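You operate a simulated robot arm through the tools that you are given. There is no shell and no other tool.

The job below is to be done with a simulated two-armed robot. You get a single attempt, and the scene is never put back.

Task
Clamp the six bricks, lift them to 150 cm, set them down again and open the jaws.

Only the result counts: the job must be done as asked and must still hold three seconds after the hand-in. Knocking over, shifting, dropping, spilling or breaking anything else fails it.

Robot
Two 7-joint arms with fingered hands on one trunk that stands fixed in place. Base frame: the origin is at the foot of the trunk, x ahead of it, y to its left, z up. Readings come in mm, rad, newtons and seconds.
The left shoulder is at [70, 132, 1217], the right one opposite. With the tool pointing down near the work surface each hand reaches from about 360 to 640 mm from the base axis, measured 20 degrees to its own side. Payload 2.3 kg a hand.
Tool frame (each hand has its own): the origin (TCP) lies between the finger pads and is the grasp point; the fingertips stand 25 mm ahead of it; z points along the fingers, y is the line along which they close. The gripper opens to 88 mm; its body begins 29 mm behind the TCP. The gripper is a hand of 3 fingers: y runs from the thumb to the fingers, the wrist lies at [-13, -97, -162] in the tool frame, and closing takes about 1.5 s.
Orientation is that of the tool frame in the base frame, as a unit quaternion [x, y, z, w]. With the fingers straight down and the wrist toward the robot, the tool's x, y and z point along [0, 1, 0], [1, 0, 0] and [0, 0, -1] of the base frame.

Tools
- The arms move only by the tool send_rows. It takes "left_motion", "right_motion" or both (then of equal length, played together; a hand with none holds still); each is a list of rows, each a list of 2 entries, a list of its own where there are three numbers: the shift along the tool's x, y, z in mm, then the turn, a rotation vector about the tool's x, y, z in rad. In form: [[[x, y, z], [ax, ay, az]], ...]. A call has 1 to 20 rows; each row is the pose to reach, as a shift and turn from the pose commanded when the call began, along the tool's axes at that moment. "left_jaw" and "right_jaw" are, for a hand that has rows, the gripper command, from -1 (shut) to 1 (fully open), values between in proportion, set as the call begins (left out, the last holds). Rows are played at 5 a second. More than 50 mm and 0.15 rad between two rows, or a gripper value outside its range, and nothing of the call is played. Where a pose cannot be reached the arm comes as near as it can. A force on the tool above 40 N (or 10 N above the force at the start of the call, whichever is more), or a blocked arm, ends the call early, and 0.2 s more pass. Each finger travels about 108 mm/s and halts on what it meets, pressing with about 26 N; the grip force reading is that of the motor and also rises with nothing between the fingers. The clock runs only during rows and for 0.2 s after the last one: add rows that repeat a pose to give the fingers time. It gives the time, the measured TCP pose, the force on the tool (base axes), the opening and the grip force at its end, in the units of the frame above (readings bear some noise), with the torque about the TCP (base axes, N m) and any sound that the robot's microphone picked up.
- Cameras (640 x 400 px; columns grow to the right, rows downward): "scene" is now at [138.4, 26.3, 1547.8]; the picture's right is [0.30, -0.96, 0.00], its down [-0.46, -0.14, -0.88] and it looks along [0.84, 0.26, -0.48] (base axes); focal length 280 px, centre (320, 200). "left" rides on the left gripper at [-58, -85, -99] in its tool frame; the picture's right is [-0.67, -0.35, 0.66], its down [0.69, -0.63, 0.37] and it looks along [0.29, 0.69, 0.66] (tool axes); focal length 261 px, centre (320, 200). "right" rides on the right gripper at [58, -85, -99] in its tool frame; the picture's right is [-0.67, 0.35, -0.66], its down [-0.69, -0.63, 0.37] and it looks along [-0.29, 0.69, 0.66] (tool axes); focal length 261 px, centre (320, 200). There is no depth. A picture from a camera that has moved, and an enlarged one, comes with that camera's place and axes in the base frame and with its lens.
- grab_frame(camera): a new picture of that camera. No time passes.
- slide_trunk(by): slides the trunk up (or, below 0, down) by that many mm; the arms and the scene camera ride with it, the base frame stays. It gives what a move gives, with no picture.
- curl_fingers(index, middle, thumb_bend, thumb_turn, hand): sets how far each is bent, from 0 (flat) to 1 (curled in); at 0.3 the hand is open as for a grip, at 0.7 the pads meet at the TCP. One left out holds its place. A second passes; each finger stops where it meets its share of the squeeze, and holds until it gets a number again. A gripper value or a shape takes the hand back. It gives what a move gives, with no picture; readings hold the bend of each and the force on the fingers (four entries, about 0 where the hand has none), thumb and palm. thumb_turn goes from beside the hand (0) to across from the fingers (1), as for a grip.
- set_grasp(shape, hand): the hand has 3 fingers and takes this shape, open, in about a second: jaw (thumb against the fingers, like two jaws); tri (thumb and two fingers); tip (a fingertip pinch); poke (one finger out to press); point (the index stretched); flat (the hand flat); cup (the hand cupped); fist (a fist). The gripper value then closes the fingers along that shape, each until it touches; the sizes above hold for jaw. It gives what a move gives, with no picture.
- turn_head(pan, tilt): turns the head with the scene camera to pan (to the left, within 1.501 rad either way) and tilt (down, from -0.506 to 1.204), counted from straight ahead of the robot. It gives what a move gives.
- close_up(camera, box): a new picture of the part [left, top, right, bottom] of that camera's present view, enlarged. No time passes.
- close_job(): hands the job in; it is judged then, once.

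Nothing tells you positions but the pictures and the camera data. Unless the task says otherwise, let go and move clear before handing in.

The tools are called after ">>>" as name(argument=value, ...) on one line, values as JSON. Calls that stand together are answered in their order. send_rows: Moves the arms, as the interface text tells. Its arguments: {"type":"object","properties":{"left_motion":{"type":"array"},"left_jaw":{"type":"number"},"right_motion":{"type":"array"},"right_jaw":{"type":"number"}},"required":[]} The other tools are called the same way: slide_trunk (by) moves the trunk up or down; set_grasp (shape, hand) gives the hand a shape; curl_fingers (index, middle, thumb_bend, thumb_turn, hand) moves the fingers one by one; turn_head (pan, tilt) turns the head that bears the scene camera; grab_frame (camera) takes a picture; close_up (camera, box) takes an enlarged picture of a part of a camera's view; close_job () hands the job in.

At the start:

```text
t: 0.0
left_ee_pos: [346.7, 239.5, 1404.4]
left_tool_rot: [0.707, 0.707, 0.0, 0.0]
left_force: [-0.3, -0.8, 0.4]
left_ft_torque: [0.02, -0.01, -0.01]
left_width: 87.6
left_grasp_force: 0.1
left_shape: jaw
left_bend: [0.3, 0.3, 0.3, 0.98]
left_finger forces: [0.0, 0.0, 0.0, 0.0, 0.0, 0.1]
right_ee_pos: [386.5, -86.5, 1403.9]
right_tool_rot: [0.708, 0.706, 0.0, 0.0]
right_force: [-0.5, 0.1, 0.9]
right_ft_torque: [0.03, -0.01, 0.01]
right_width: 87.5
right_grasp_force: 0.1
right_shape: jaw
right_bend: [0.3, 0.3, 0.3, 0.98]
right_finger forces: [0.1, 0.1, 0.0, 0.0, 0.0, 0.1]
trunk travel left (down, up): [-775.0, 65.0]
head pan, tilt (commanded): [0.3, 0.496]
```

scene: 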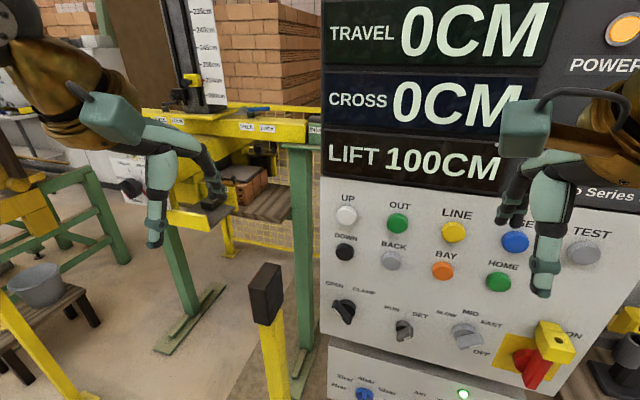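
right: 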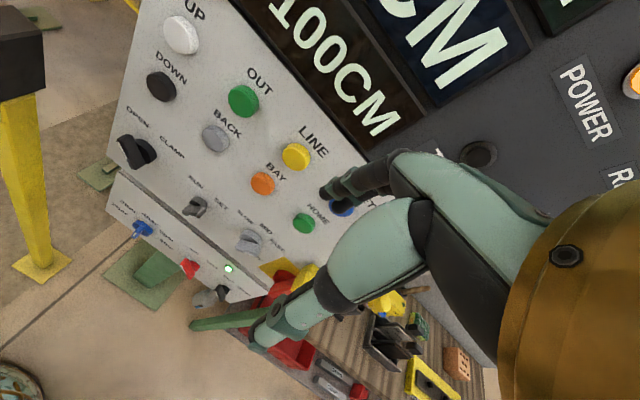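
left: 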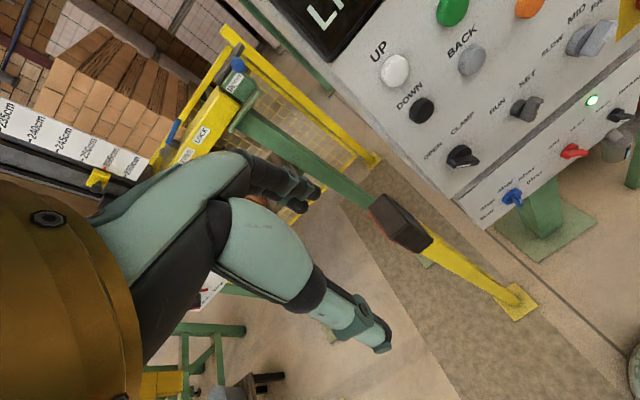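

I see a control panel with displays (TRAVEL 0, CROSS 0, LIFT 100CM), buttons and rotary switches, and a brick clamp machine behind it on the left. I'll look closer at everything before touching anything.

>>> close_up(camera="scene", box=[320, 180, 640, 400])

>>> close_up(camera="scene", box=[120, 0, 330, 250])

>>> close_up(camera="scene", box=[320, 260, 520, 400])

>>> close_up(camera="left", box=[340, 0, 640, 220])

>>> close_up(camera="right", box=[90, 0, 400, 300])

```text
1.82 times, centred on (480, 290) of scene
camera zoom: at [138.4, 26.3, 1547.8], right [0.3, -0.96, 0.0], down [-0.46, -0.14, -0.88], along [0.84, 0.26, -0.48], focal length 509 px, centre (29, 36)
```

zoom: 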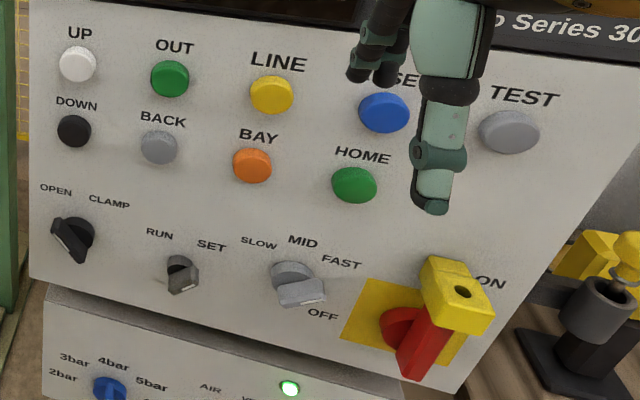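

```text
1.60 times, centred on (225, 125) of scene
camera zoom: at [138.4, 26.3, 1547.8], right [0.3, -0.96, 0.0], down [-0.46, -0.14, -0.88], along [0.84, 0.26, -0.48], focal length 448 px, centre (472, 320)
```

zoom: 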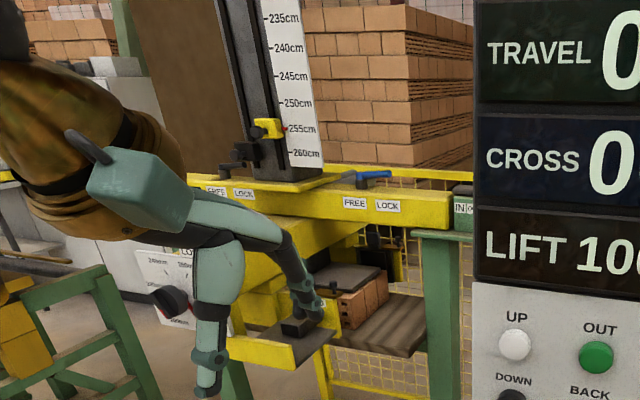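

```text
2.86 times, centred on (420, 330) of scene
camera zoom: at [138.4, 26.3, 1547.8], right [0.3, -0.96, 0.0], down [-0.46, -0.14, -0.88], along [0.84, 0.26, -0.48], focal length 800 px, centre (34, -171)
```

zoom: 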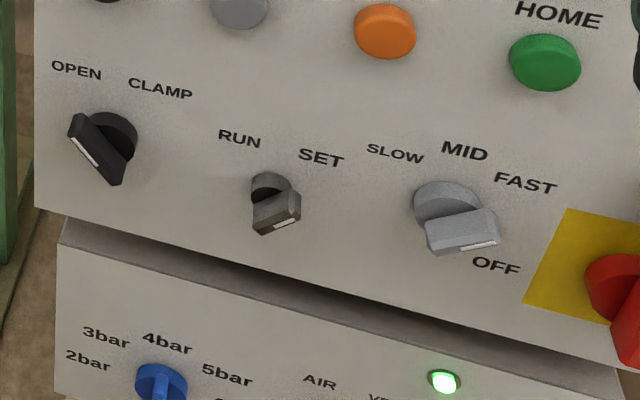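

```text
1.82 times, centred on (490, 110) of left
camera zoom: at [260.9, 181.4, 1504.1], right [-0.35, -0.67, -0.66], down [-0.63, 0.69, -0.37], along [0.69, 0.29, -0.66], focal length 474 px, centre (11, 364)
```

zoom: 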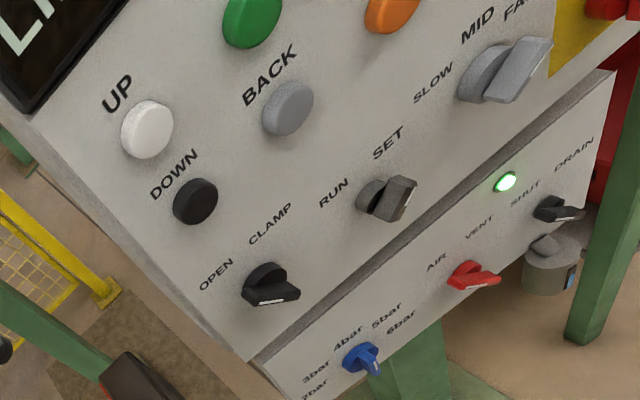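

```text
1.33 times, centred on (245, 150) of right
camera zoom: at [301.3, -30.3, 1504.0], right [0.35, -0.67, 0.66], down [-0.63, -0.69, -0.37], along [0.69, -0.29, -0.66], focal length 348 px, centre (420, 267)
```

zoom: 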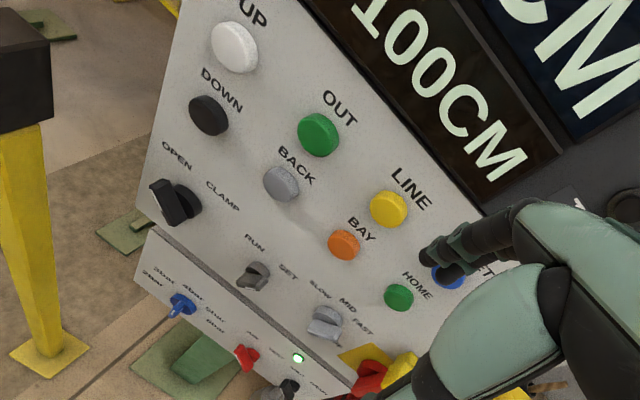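

The panel has OPEN/CLAMP, RUN/SET, SLOW/MID/FAST and OFF/ON switches, with an air panel below. I'll turn the head to survey the clamp machine, the panel and the right-hand side.

>>> turn_head(pan=0.9, tilt=0.3)

>>> grab_frame(camera="scene")

>>> close_up(camera="scene", box=[320, 0, 640, 200])

>>> close_up(camera="scene", box=[320, 200, 640, 400])

>>> close_up(camera="scene", box=[0, 100, 320, 300])

```text
t: 1.0
left_ee_pos: [345.1, 238.8, 1405.5]
left_tool_rot: [0.707, 0.707, 0.0, 0.0]
left_force: [1.1, 0.8, 0.1]
left_ft_torque: [-0.01, -0.01, 0.03]
left_width: 87.3
left_grasp_force: 0.1
left_shape: jaw
left_bend: [0.3, 0.3, 0.3, 0.98]
left_finger forces: [0.0, 0.0, 0.1, 0.0, 0.0, 0.0]
right_ee_pos: [386.8, -88.1, 1405.4]
right_tool_rot: [0.707, 0.707, 0.0, 0.0]
right_force: [-0.7, -0.1, 0.8]
right_ft_torque: [0.0, 0.03, 0.01]
right_width: 87.6
right_grasp_force: 0.0
right_shape: jaw
right_bend: [0.3, 0.3, 0.3, 0.98]
right_finger forces: [0.0, 0.0, 0.0, 0.0, 0.0, 0.0]
trunk travel left (down, up): [-775.0, 65.0]
head pan, tilt (commanded): [0.901, 0.3]
```

```text
taken
camera scene: at [109.5, 72.3, 1565.9], right [0.78, -0.62, 0.0], down [-0.18, -0.23, -0.96], along [0.59, 0.75, -0.3], focal length 280 px, centre (320, 200)
```

scene: 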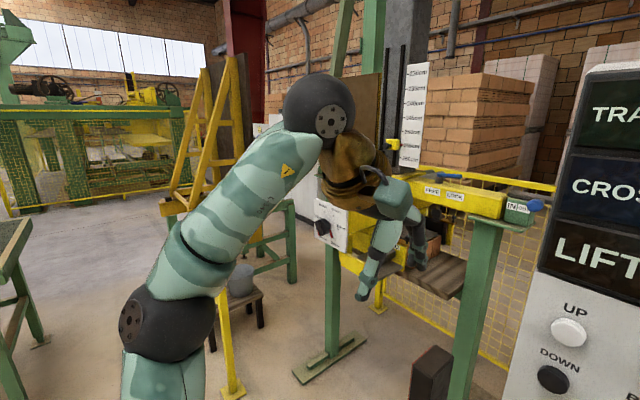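

```text
2.00 times, centred on (480, 100) of scene
camera zoom: at [109.5, 72.3, 1565.9], right [0.78, -0.62, 0.0], down [-0.18, -0.23, -0.96], along [0.59, 0.75, -0.3], focal length 560 px, centre (0, 400)
```

zoom: 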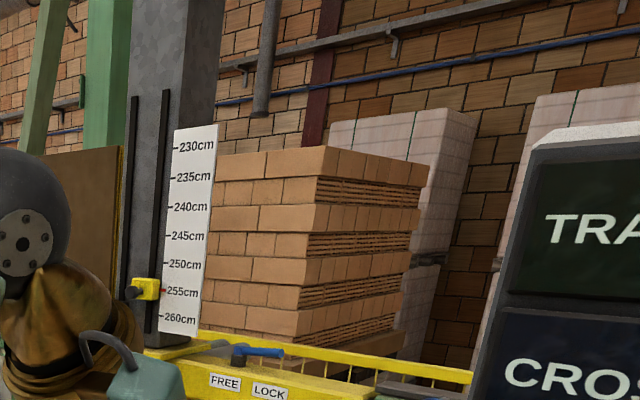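

```text
2.00 times, centred on (480, 300) of scene
camera zoom: at [109.5, 72.3, 1565.9], right [0.78, -0.62, 0.0], down [-0.18, -0.23, -0.96], along [0.59, 0.75, -0.3], focal length 560 px, centre (0, 0)
```

zoom: 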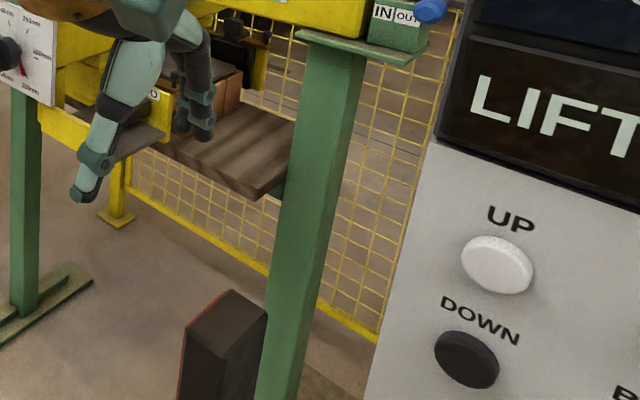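

```text
2.00 times, centred on (160, 200) of scene
camera zoom: at [109.5, 72.3, 1565.9], right [0.78, -0.62, 0.0], down [-0.18, -0.23, -0.96], along [0.59, 0.75, -0.3], focal length 560 px, centre (640, 200)
```

zoom: 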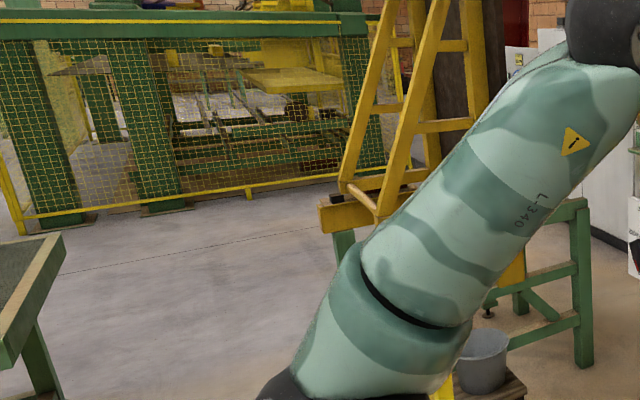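

A brick machine with FREE/LOCK levers, an IN/OUT pin, a ruler stop and a dial is to the left. I'll survey the right side and behind too before touching anything.

>>> turn_head(pan=-0.5, tilt=0.6)

>>> grab_frame(camera="scene")

>>> close_up(camera="scene", box=[0, 200, 320, 400])

>>> close_up(camera="scene", box=[320, 0, 640, 200])

>>> close_up(camera="scene", box=[320, 200, 640, 400])

>>> turn_head(pan=0.05, tilt=0.1)

>>> grab_frame(camera="scene")

>>> turn_head(pan=0.1, tilt=0.9)

>>> grab_frame(camera="scene")

>>> close_up(camera="scene", box=[160, 0, 480, 200])

>>> close_up(camera="scene", box=[160, 200, 480, 400])

```text
t: 2.5
left_ee_pos: [346.6, 238.1, 1404.7]
left_tool_rot: [0.707, 0.707, 0.001, 0.0]
left_force: [0.3, 0.6, -1.3]
left_ft_torque: [0.01, 0.0, -0.04]
left_width: 87.7
left_grasp_force: 0.1
left_shape: jaw
left_bend: [0.3, 0.3, 0.3, 0.98]
left_finger forces: [0.0, 0.0, 0.0, 0.0, 0.0, 0.1]
right_ee_pos: [386.1, -87.9, 1404.2]
right_tool_rot: [0.707, 0.707, 0.0, 0.0]
right_force: [0.0, 0.0, -0.4]
right_ft_torque: [-0.01, -0.02, -0.02]
right_width: 87.8
right_grasp_force: 0.0
right_shape: jaw
right_bend: [0.3, 0.3, 0.3, 0.98]
right_finger forces: [0.0, 0.0, 0.0, 0.1, 0.0, 0.0]
trunk travel left (down, up): [-775.0, 65.0]
head pan, tilt (commanded): [-0.499, 0.6]
```

```text
taken
camera scene: at [129.1, -42.9, 1538.5], right [-0.48, -0.88, 0.0], down [-0.5, 0.27, -0.83], along [0.72, -0.39, -0.56], focal length 280 px, centre (320, 200)
```

scene: 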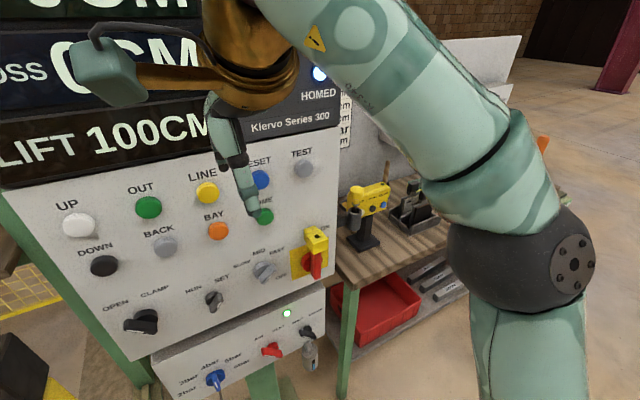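

```text
2.00 times, centred on (160, 300) of scene
camera zoom: at [129.1, -42.9, 1538.5], right [-0.48, -0.88, 0.0], down [-0.5, 0.27, -0.83], along [0.72, -0.39, -0.56], focal length 560 px, centre (640, 0)
```

zoom: 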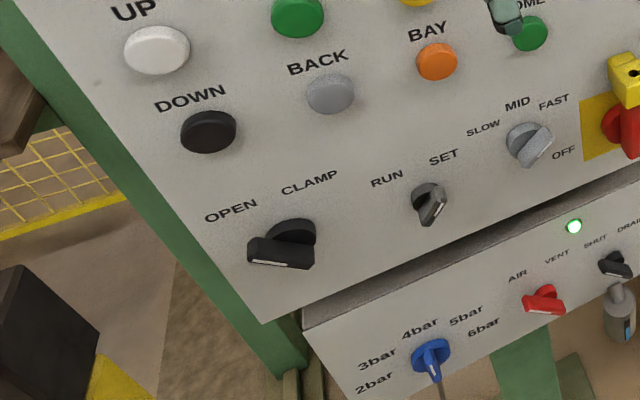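

```text
2.00 times, centred on (480, 100) of scene
camera zoom: at [129.1, -42.9, 1538.5], right [-0.48, -0.88, 0.0], down [-0.5, 0.27, -0.83], along [0.72, -0.39, -0.56], focal length 560 px, centre (0, 400)
```

zoom: 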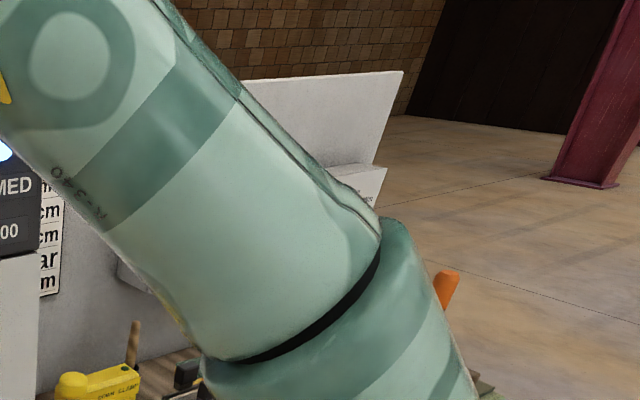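

```text
2.00 times, centred on (480, 300) of scene
camera zoom: at [129.1, -42.9, 1538.5], right [-0.48, -0.88, 0.0], down [-0.5, 0.27, -0.83], along [0.72, -0.39, -0.56], focal length 560 px, centre (0, 0)
```

zoom: 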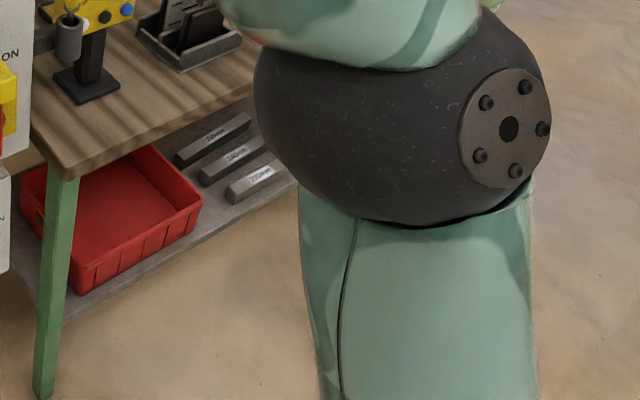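

```text
t: 3.5
left_ee_pos: [346.2, 239.2, 1403.5]
left_tool_rot: [0.707, 0.707, 0.0, 0.0]
left_force: [-1.0, 0.4, -0.3]
left_ft_torque: [0.04, 0.0, -0.02]
left_width: 87.6
left_grasp_force: 0.1
left_shape: jaw
left_bend: [0.3, 0.3, 0.3, 0.98]
left_finger forces: [0.0, 0.1, 0.0, 0.0, 0.0, 0.0]
right_ee_pos: [386.6, -88.8, 1403.7]
right_tool_rot: [0.707, 0.707, 0.0, 0.0]
right_force: [0.0, 0.0, 0.7]
right_ft_torque: [0.02, 0.0, -0.02]
right_width: 87.6
right_grasp_force: 0.1
right_shape: jaw
right_bend: [0.3, 0.3, 0.3, 0.98]
right_finger forces: [0.0, 0.0, 0.0, 0.1, 0.0, 0.1]
trunk travel left (down, up): [-775.0, 65.0]
head pan, tilt (commanded): [0.051, 0.099]
```

```text
taken
camera scene: at [143.3, 3.8, 1584.6], right [0.05, -1.0, 0.0], down [-0.1, -0.01, -0.99], along [0.99, 0.05, -0.1], focal length 280 px, centre (320, 200)
```

scene: 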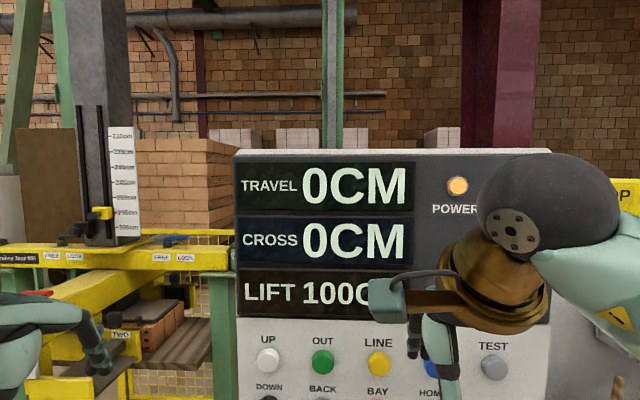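

```text
t: 4.6
left_ee_pos: [345.4, 239.3, 1404.6]
left_tool_rot: [0.707, 0.707, 0.0, 0.001]
left_force: [-0.1, -1.0, -0.2]
left_ft_torque: [0.01, 0.01, -0.02]
left_width: 87.5
left_grasp_force: 0.0
left_shape: jaw
left_bend: [0.3, 0.3, 0.3, 0.98]
left_finger forces: [0.0, 0.0, 0.0, 0.1, 0.1, 0.0]
right_ee_pos: [386.3, -87.2, 1405.4]
right_tool_rot: [0.707, 0.707, 0.0, 0.0]
right_force: [0.0, -0.5, -0.3]
right_ft_torque: [0.02, -0.04, -0.02]
right_width: 87.8
right_grasp_force: 0.1
right_shape: jaw
right_bend: [0.3, 0.3, 0.3, 0.98]
right_finger forces: [0.0, 0.0, 0.0, 0.0, 0.0, 0.0]
trunk travel left (down, up): [-775.0, 65.0]
head pan, tilt (commanded): [0.099, 0.901]
```

```text
taken
camera scene: at [126.6, 6.8, 1513.8], right [0.1, -1.0, 0.0], down [-0.78, -0.08, -0.62], along [0.62, 0.06, -0.78], focal length 280 px, centre (320, 200)
```

scene: 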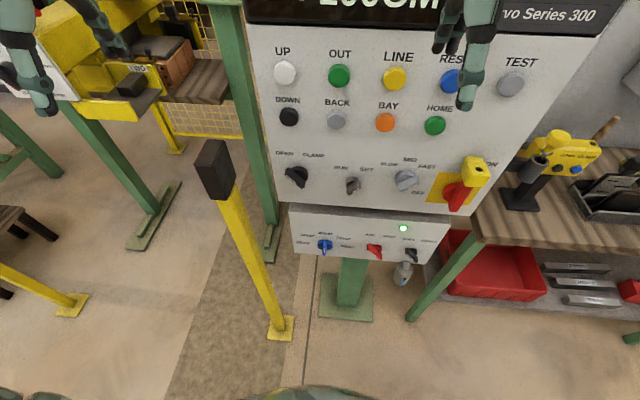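

```text
2.00 times, centred on (320, 100) of scene
camera zoom: at [126.6, 6.8, 1513.8], right [0.1, -1.0, 0.0], down [-0.78, -0.08, -0.62], along [0.62, 0.06, -0.78], focal length 560 px, centre (320, 400)
```

zoom: 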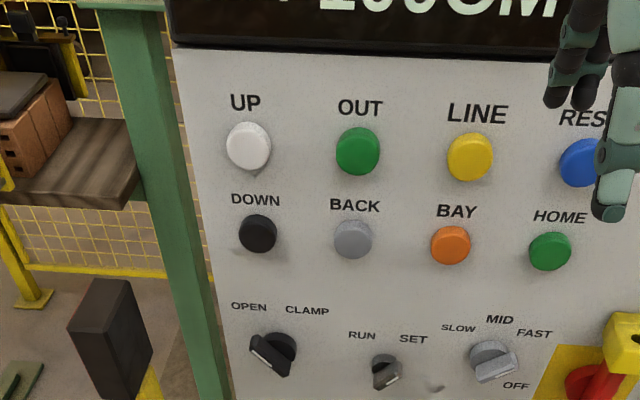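

```text
2.00 times, centred on (320, 300) of scene
camera zoom: at [126.6, 6.8, 1513.8], right [0.1, -1.0, 0.0], down [-0.78, -0.08, -0.62], along [0.62, 0.06, -0.78], focal length 560 px, centre (320, 0)
```

zoom: 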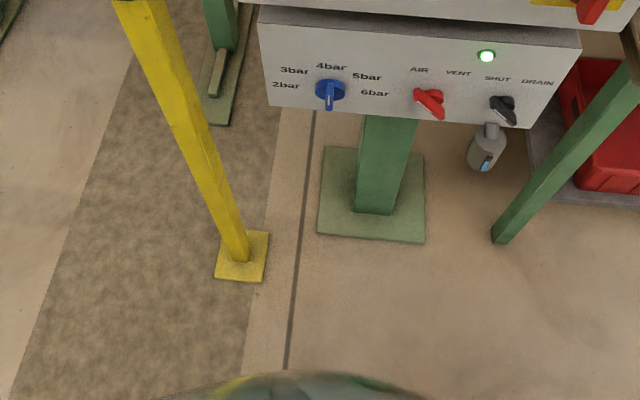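

The panel face sits at about x≈550, with UP near (545,105,1294), DOWN near (550,104,1209) and the clamp switch near (536,97,1066). A card behind the panel's right edge carries numbers I need to read, so I'll look for it and move the arms out of the view.

>>> turn_head(pan=-0.45, tilt=0.25)

>>> grab_frame(camera="scene")

>>> close_up(camera="right", box=[150, 150, 640, 400])

>>> close_up(camera="left", box=[0, 0, 400, 250])

```text
t: 5.7
left_ee_pos: [346.2, 240.2, 1404.0]
left_tool_rot: [0.707, 0.707, 0.0, 0.0]
left_force: [0.6, 0.0, 0.0]
left_ft_torque: [-0.03, 0.0, -0.02]
left_width: 87.6
left_grasp_force: 0.1
left_shape: jaw
left_bend: [0.3, 0.3, 0.3, 0.98]
left_finger forces: [0.0, 0.1, 0.0, 0.0, 0.1, 0.0]
right_ee_pos: [385.6, -87.0, 1404.3]
right_tool_rot: [0.708, 0.707, 0.001, 0.0]
right_force: [0.1, -0.5, -0.1]
right_ft_torque: [-0.01, 0.02, 0.03]
right_width: 87.9
right_grasp_force: 0.1
right_shape: jaw
right_bend: [0.3, 0.3, 0.3, 0.98]
right_finger forces: [0.1, 0.0, 0.0, 0.0, 0.0, 0.0]
trunk travel left (down, up): [-775.0, 65.0]
head pan, tilt (commanded): [-0.45, 0.25]
```

```text
taken
camera scene: at [135.5, -41.2, 1570.6], right [-0.43, -0.9, 0.0], down [-0.22, 0.11, -0.97], along [0.87, -0.42, -0.25], focal length 280 px, centre (320, 200)
```

scene: 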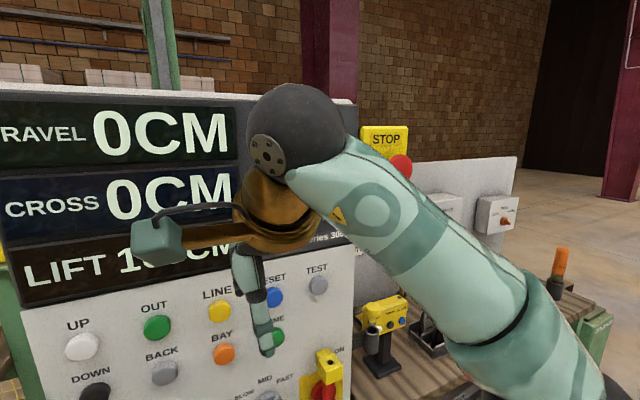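

```text
1.31 times, centred on (395, 275) of right
camera zoom: at [301.3, -30.2, 1504.0], right [0.35, -0.67, 0.66], down [-0.63, -0.69, -0.37], along [0.69, -0.29, -0.66], focal length 340 px, centre (222, 102)
```

zoom: 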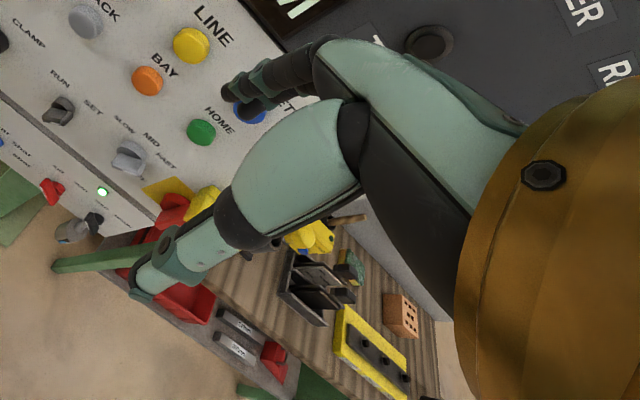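

```text
1.60 times, centred on (200, 125) of left
camera zoom: at [260.8, 181.5, 1504.1], right [-0.35, -0.67, -0.66], down [-0.63, 0.69, -0.37], along [0.69, 0.29, -0.66], focal length 417 px, centre (512, 320)
```

zoom: 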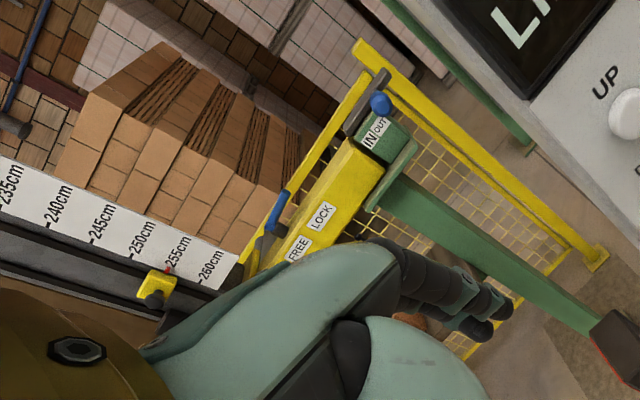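

A STOP button and a white board lie to the right, and the right forearm hides the card there. I'll lower and draw back the right hand to free the view.

>>> send_rows(right_motion=[[[0, -40, 0], [0, 0, 0]], [[0, -60, 40], [0, 0, 0]], [[0, -60, 85], [0, 0, 0]], [[0, -60, 130], [0, 0, 0]], [[0, -60, 175], [0, 0, 0]], [[0, -60, 220], [0, 0, 0]], [[0, -60, 265], [0, 0, 0]], [[0, -60, 310], [0, 0, 0]]])

>>> grab_frame(camera="scene")

```text
t: 7.5
left_ee_pos: [346.7, 239.8, 1403.9]
left_tool_rot: [0.707, 0.707, 0.0, 0.0]
left_force: [-0.2, 0.0, -0.2]
left_ft_torque: [0.02, 0.03, -0.01]
left_width: 87.6
left_grasp_force: 0.0
left_shape: jaw
left_bend: [0.3, 0.3, 0.3, 0.98]
left_finger forces: [0.0, 0.0, 0.1, 0.1, 0.1, 0.0]
right_ee_pos: [324.8, -88.3, 1093.9]
right_tool_rot: [0.707, 0.707, -0.002, 0.0]
right_force: [-0.2, -0.8, -1.2]
right_ft_torque: [-0.05, 0.02, -0.03]
right_width: 87.9
right_grasp_force: 0.1
right_shape: jaw
right_bend: [0.3, 0.3, 0.3, 0.98]
right_finger forces: [0.0, 0.1, 0.1, 0.0, 0.0, 0.1]
trunk travel left (down, up): [-775.0, 65.0]
head pan, tilt (commanded): [-0.45, 0.25]
```

```text
taken
camera scene: at [136.4, -40.7, 1570.7], right [-0.44, -0.9, 0.0], down [-0.22, 0.11, -0.97], along [0.87, -0.42, -0.25], focal length 280 px, centre (320, 200)
```

scene: 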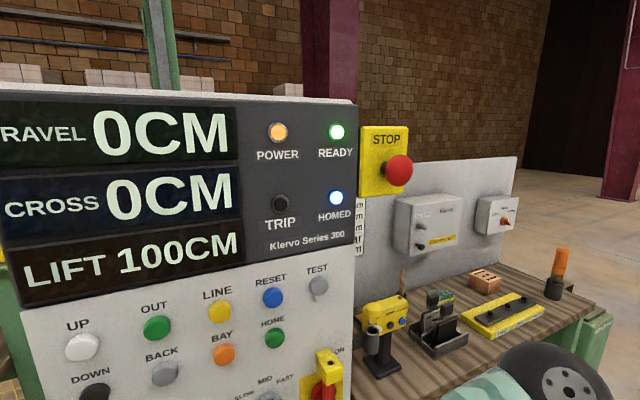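

The view is free now: POWER, READY and HOMED are lit and TRIP is off. I'll zoom in on the card edge, the STOP sign and the bench.

>>> close_up(camera="scene", box=[330, 120, 530, 270])

>>> close_up(camera="scene", box=[340, 230, 620, 400])

>>> turn_head(pan=0.0, tilt=0.7)

>>> grab_frame(camera="scene")

>>> close_up(camera="scene", box=[200, 0, 520, 200])

>>> close_up(camera="scene", box=[200, 180, 440, 330])

```text
2.67 times, centred on (430, 195) of scene
camera zoom: at [136.4, -40.7, 1570.7], right [-0.44, -0.9, 0.0], down [-0.22, 0.11, -0.97], along [0.87, -0.42, -0.25], focal length 747 px, centre (27, 213)
```

zoom: 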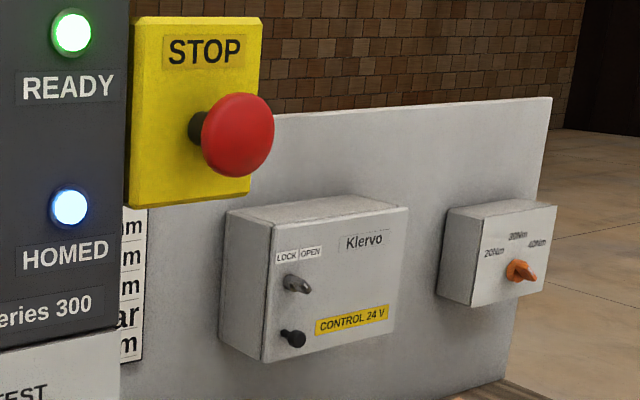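

```text
2.29 times, centred on (480, 315) of scene
camera zoom: at [136.4, -40.7, 1570.7], right [-0.44, -0.9, 0.0], down [-0.22, 0.11, -0.97], along [0.87, -0.42, -0.25], focal length 640 px, centre (-46, -63)
```

zoom: 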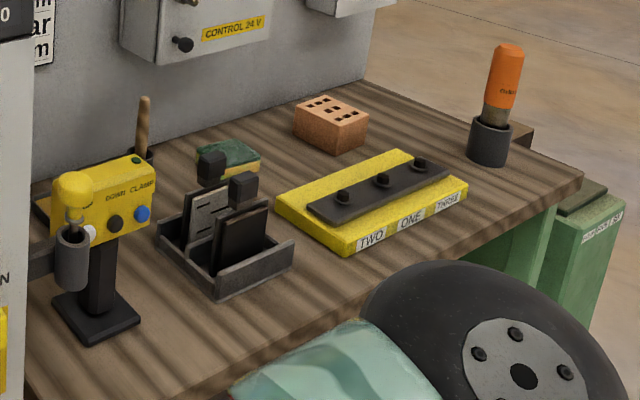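

```text
t: 8.4
left_ee_pos: [346.7, 239.8, 1405.1]
left_tool_rot: [0.707, 0.708, 0.0, 0.001]
left_force: [1.1, -0.2, 0.0]
left_ft_torque: [0.04, -0.03, -0.01]
left_width: 87.6
left_grasp_force: 0.1
left_shape: jaw
left_bend: [0.3, 0.3, 0.3, 0.98]
left_finger forces: [0.1, 0.1, 0.1, 0.1, 0.1, 0.0]
right_ee_pos: [326.0, -90.1, 1094.2]
right_tool_rot: [0.707, 0.707, 0.001, -0.001]
right_force: [-0.3, 0.3, -1.1]
right_ft_torque: [-0.01, -0.03, -0.01]
right_width: 87.5
right_grasp_force: 0.2
right_shape: jaw
right_bend: [0.3, 0.3, 0.3, 0.98]
right_finger forces: [0.0, 0.0, 0.0, 0.0, 0.1, 0.0]
trunk travel left (down, up): [-775.0, 65.0]
head pan, tilt (commanded): [0.0, 0.7]
```

```text
taken
camera scene: at [136.2, -0.9, 1529.9], right [0.0, -1.0, 0.0], down [-0.64, 0.0, -0.77], along [0.77, 0.0, -0.64], focal length 280 px, centre (320, 200)
```

scene: 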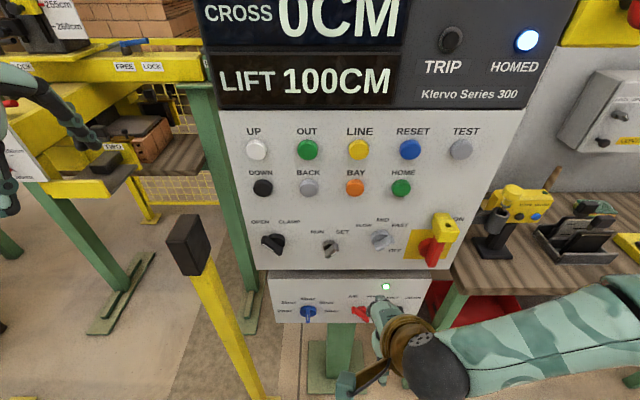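

```text
2.00 times, centred on (360, 100) of scene
camera zoom: at [136.2, -0.9, 1529.9], right [0.0, -1.0, 0.0], down [-0.64, 0.0, -0.77], along [0.77, 0.0, -0.64], focal length 560 px, centre (240, 400)
```

zoom: 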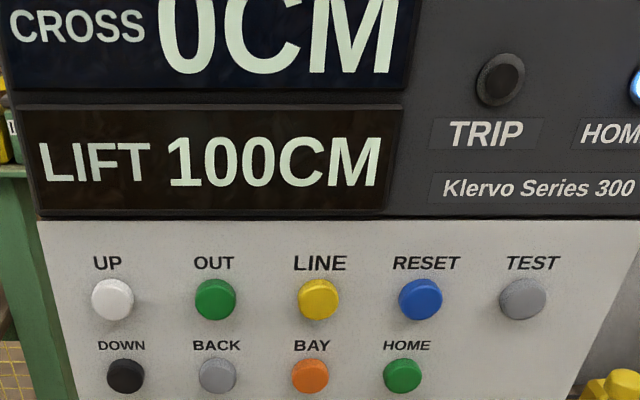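

```text
2.67 times, centred on (320, 255) of scene
camera zoom: at [136.2, -0.9, 1529.9], right [0.0, -1.0, 0.0], down [-0.64, 0.0, -0.77], along [0.77, 0.0, -0.64], focal length 747 px, centre (320, 53)
```

zoom: 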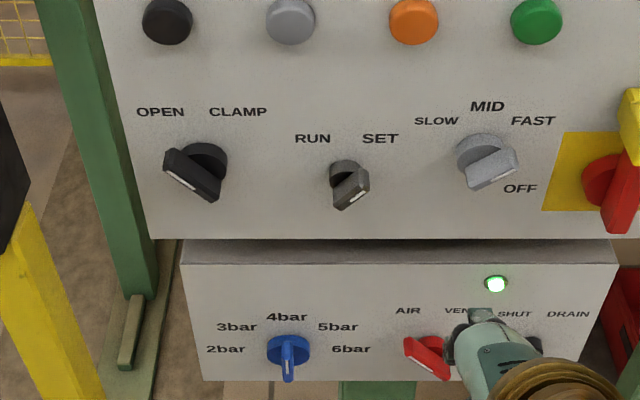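

All knob positions: clamp switch at OPEN, the RUN/SET and speed switches need a closer look, main switch presumably ON. I'll slide the left hand to the right to see the machine clearly.

>>> send_rows(left_motion=[[[-40, -20, 0], [0, 0, 0]], [[-80, -20, 0], [0, 0, 0]], [[-120, -20, 0], [0, 0, 0]], [[-160, -20, 0], [0, 0, 0]], [[-190, -20, 0], [0, 0, 0]]])

>>> turn_head(pan=0.75, tilt=0.45)

>>> grab_frame(camera="scene")

>>> grab_frame(camera="left")

```text
t: 9.6
left_ee_pos: [325.8, 47.6, 1404.7]
left_tool_rot: [0.707, 0.707, 0.001, 0.0]
left_force: [-0.1, 0.5, -0.5]
left_ft_torque: [0.01, 0.0, -0.02]
left_width: 87.4
left_grasp_force: 0.0
left_shape: jaw
left_bend: [0.3, 0.3, 0.3, 0.98]
left_finger forces: [0.0, 0.1, 0.0, 0.0, 0.0, 0.1]
right_ee_pos: [326.4, -91.6, 1094.3]
right_tool_rot: [0.707, 0.707, 0.001, -0.001]
right_force: [-0.1, 0.2, 0.0]
right_ft_torque: [-0.01, 0.01, -0.01]
right_width: 87.8
right_grasp_force: 0.0
right_shape: jaw
right_bend: [0.3, 0.3, 0.3, 0.98]
right_finger forces: [0.0, 0.0, 0.0, 0.0, 0.0, 0.0]
trunk travel left (down, up): [-775.0, 65.0]
head pan, tilt (commanded): [0.0, 0.7]
```

```text
t: 10.7
left_ee_pos: [325.6, 50.1, 1404.4]
left_tool_rot: [0.707, 0.707, -0.001, -0.001]
left_force: [0.1, -0.4, 0.7]
left_ft_torque: [0.0, 0.03, 0.02]
left_width: 87.7
left_grasp_force: 0.1
left_shape: jaw
left_bend: [0.3, 0.3, 0.3, 0.98]
left_finger forces: [0.0, 0.0, 0.0, 0.1, 0.1, 0.0]
right_ee_pos: [326.9, -90.4, 1094.6]
right_tool_rot: [0.707, 0.708, 0.0, 0.0]
right_force: [0.5, 0.1, 0.8]
right_ft_torque: [0.01, -0.03, -0.02]
right_width: 87.5
right_grasp_force: 0.0
right_shape: jaw
right_bend: [0.3, 0.3, 0.3, 0.98]
right_finger forces: [0.0, 0.0, 0.0, 0.1, 0.1, 0.0]
trunk travel left (down, up): [-775.0, 65.0]
head pan, tilt (commanded): [0.75, 0.45]
```

```text
taken
camera scene: at [118.7, 61.7, 1552.0], right [0.68, -0.73, 0.0], down [-0.32, -0.3, -0.9], along [0.66, 0.61, -0.44], focal length 280 px, centre (320, 200)
```

scene: 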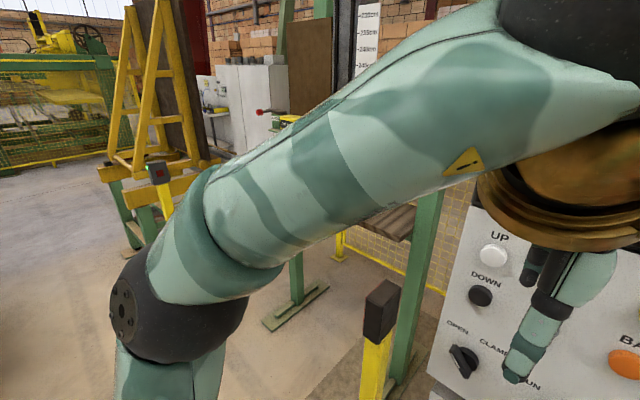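

```text
taken
camera left: at [240.5, -8.1, 1504.0], right [-0.35, -0.67, -0.66], down [-0.63, 0.69, -0.37], along [0.69, 0.29, -0.66], focal length 261 px, centre (320, 200)
```

left: 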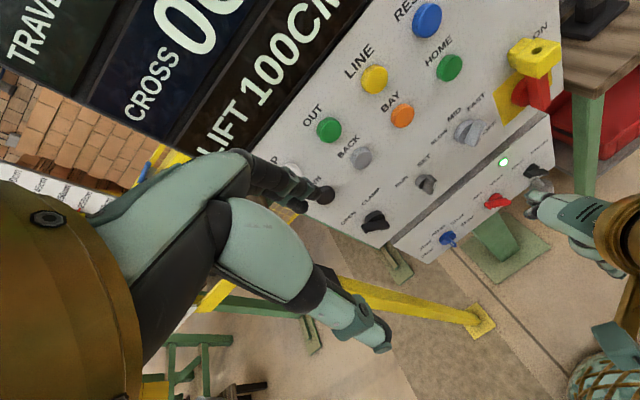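

The left forearm still blocks the machine view. I'll lower the left hand at this lateral position while shifting the right hand further right.

>>> send_rows(right_motion=[[[-40, 0, 0], [0, 0, 0]], [[-80, 0, 0], [0, 0, 0]], [[-110, 0, 0], [0, 0, 0]], [[-110, 0, 0], [0, 0, 0]], [[-110, 0, 0], [0, 0, 0]], [[-110, 0, 0], [0, 0, 0]], [[-110, 0, 0], [0, 0, 0]], [[-110, 0, 0], [0, 0, 0]]], left_motion=[[[0, 0, 40], [0, 0, 0]], [[0, 0, 85], [0, 0, 0]], [[0, 0, 130], [0, 0, 0]], [[0, 0, 175], [0, 0, 0]], [[0, 0, 220], [0, 0, 0]], [[0, 0, 260], [0, 0, 0]], [[0, 0, 300], [0, 0, 0]], [[0, 0, 330], [0, 0, 0]]])

>>> grab_frame(camera="scene")

>>> close_up(camera="scene", box=[240, 0, 500, 170])

>>> close_up(camera="scene", box=[200, 140, 460, 310])

```text
t: 12.5
left_ee_pos: [326.3, 47.1, 1076.7]
left_tool_rot: [0.707, 0.707, 0.0, 0.0]
left_force: [0.3, -0.3, -0.2]
left_ft_torque: [0.0, -0.02, 0.02]
left_width: 87.8
left_grasp_force: 0.1
left_shape: jaw
left_bend: [0.3, 0.3, 0.3, 0.98]
left_finger forces: [0.1, 0.1, 0.0, 0.0, 0.0, 0.0]
right_ee_pos: [341.8, -202.1, 1097.4]
right_tool_rot: [0.707, 0.708, 0.0, 0.0]
right_force: [-0.1, 0.2, 0.2]
right_ft_torque: [0.01, 0.03, 0.03]
right_width: 87.6
right_grasp_force: 0.0
right_shape: jaw
right_bend: [0.3, 0.3, 0.3, 0.98]
right_finger forces: [0.1, 0.1, 0.0, 0.0, 0.1, 0.1]
right hand out of reach, approached as far as the arm can: row 1, 2, 3, 4, 5, 6, 7, 8
trunk travel left (down, up): [-775.0, 65.0]
head pan, tilt (commanded): [0.75, 0.45]
```

```text
taken
camera scene: at [119.5, 61.3, 1552.0], right [0.68, -0.73, 0.0], down [-0.32, -0.3, -0.9], along [0.66, 0.61, -0.44], focal length 280 px, centre (320, 200)
```

scene: 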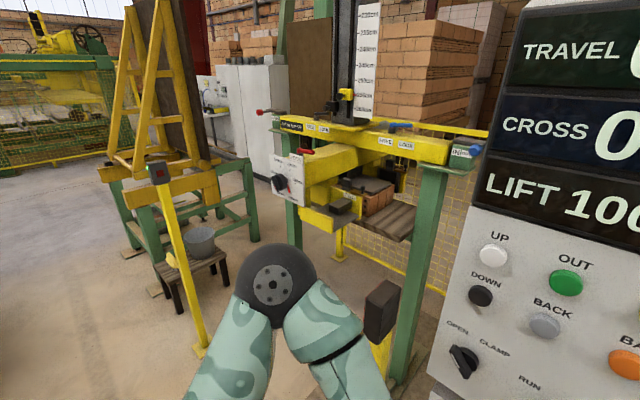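

```text
2.35 times, centred on (370, 85) of scene
camera zoom: at [119.5, 61.3, 1552.0], right [0.68, -0.73, 0.0], down [-0.32, -0.3, -0.9], along [0.66, 0.61, -0.44], focal length 659 px, centre (202, 471)
```

zoom: 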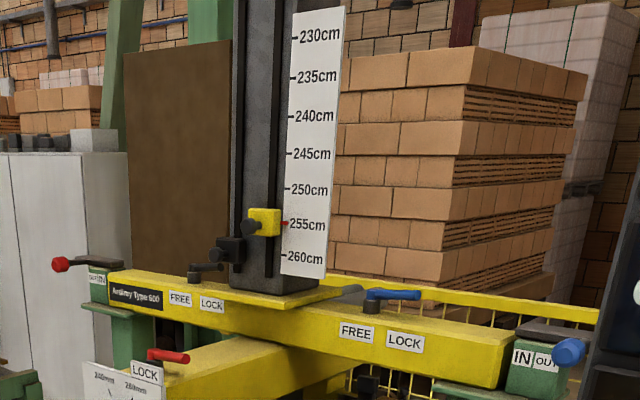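

```text
2.35 times, centred on (330, 225) of scene
camera zoom: at [119.5, 61.3, 1552.0], right [0.68, -0.73, 0.0], down [-0.32, -0.3, -0.9], along [0.66, 0.61, -0.44], focal length 659 px, centre (296, 141)
```

zoom: 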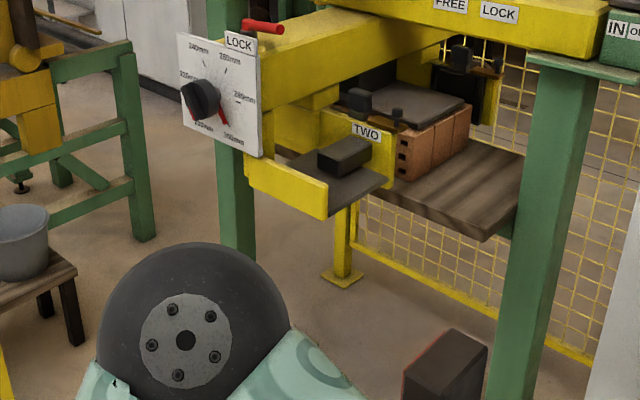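

The machine is visible now: a clamp with bricks on a board, a jaw-width dial, FREE/LOCK levers, IN/OUT pins and a stop on a ruler. Next I'll raise and tilt the right hand so its camera can read the card to the right of the panel.

>>> send_rows(right_motion=[[[-15, 10, -40], [-0.13, 0, 0]], [[-40, 20, -75], [-0.26, 0, 0]], [[-65, 35, -110], [-0.39, 0, 0]], [[-90, 50, -145], [-0.52, 0, 0]], [[-115, 65, -180], [-0.65, 0, 0]], [[-135, 80, -215], [-0.785, 0, 0]], [[-150, 90, -245], [-0.785, 0, 0]]])

>>> grab_frame(camera="right")

```text
t: 14.1
left_ee_pos: [326.1, 47.9, 1075.9]
left_tool_rot: [0.707, 0.707, 0.0, 0.0]
left_force: [-0.1, -0.9, 0.3]
left_ft_torque: [-0.02, 0.05, 0.08]
left_width: 87.7
left_grasp_force: 0.1
left_shape: jaw
left_bend: [0.3, 0.3, 0.3, 0.98]
left_finger forces: [0.1, 0.0, 0.0, 0.0, 0.1, 0.1]
right_ee_pos: [432.0, -351.7, 1344.4]
right_tool_rot: [0.653, 0.653, 0.271, 0.272]
right_force: [0.1, 0.6, 0.4]
right_ft_torque: [0.02, -0.01, 0.01]
right_width: 87.8
right_grasp_force: 0.1
right_shape: jaw
right_bend: [0.3, 0.3, 0.3, 0.98]
right_finger forces: [0.1, 0.0, 0.0, 0.1, 0.0, 0.1]
trunk travel left (down, up): [-775.0, 65.0]
head pan, tilt (commanded): [0.75, 0.45]
```

```text
taken
camera right: at [301.4, -295.0, 1353.8], right [-0.22, -0.67, 0.71], down [-0.19, -0.69, -0.7], along [0.96, -0.29, 0.02], focal length 261 px, centre (320, 200)
```

right: 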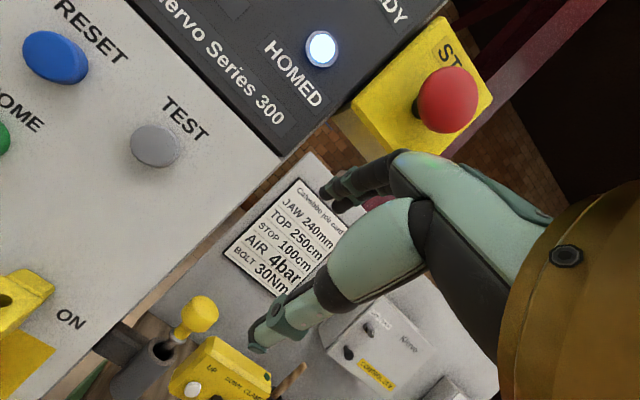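

>>> close_up(camera="right", box=[210, 160, 370, 310])

>>> close_up(camera="right", box=[0, 150, 320, 400])

```text
2.67 times, centred on (290, 235) of right
camera zoom: at [301.4, -295.0, 1353.8], right [-0.22, -0.67, 0.71], down [-0.19, -0.69, -0.7], along [0.96, -0.29, 0.02], focal length 695 px, centre (400, 107)
```

zoom: 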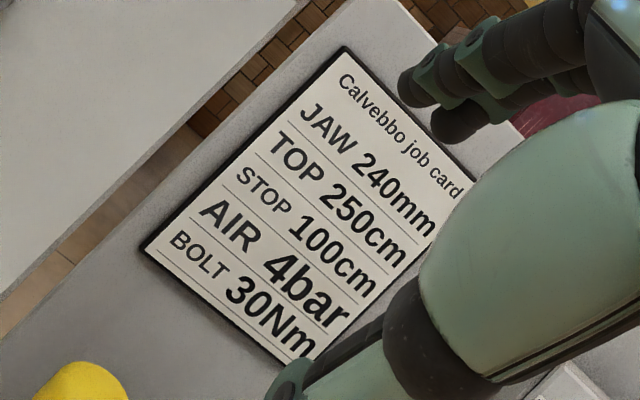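

```text
1.60 times, centred on (160, 275) of right
camera zoom: at [301.4, -295.0, 1353.8], right [-0.22, -0.67, 0.71], down [-0.19, -0.69, -0.7], along [0.96, -0.29, 0.02], focal length 417 px, centre (576, 80)
```

zoom: 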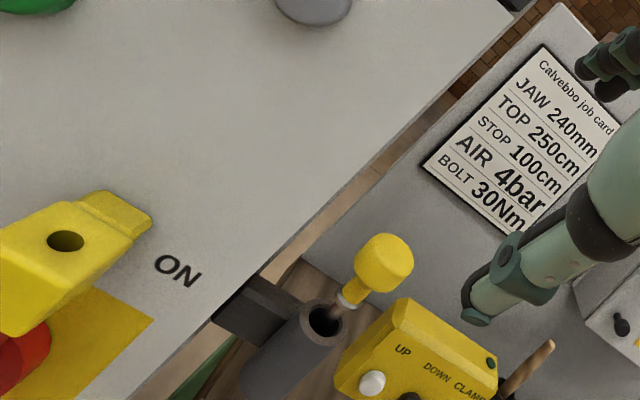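

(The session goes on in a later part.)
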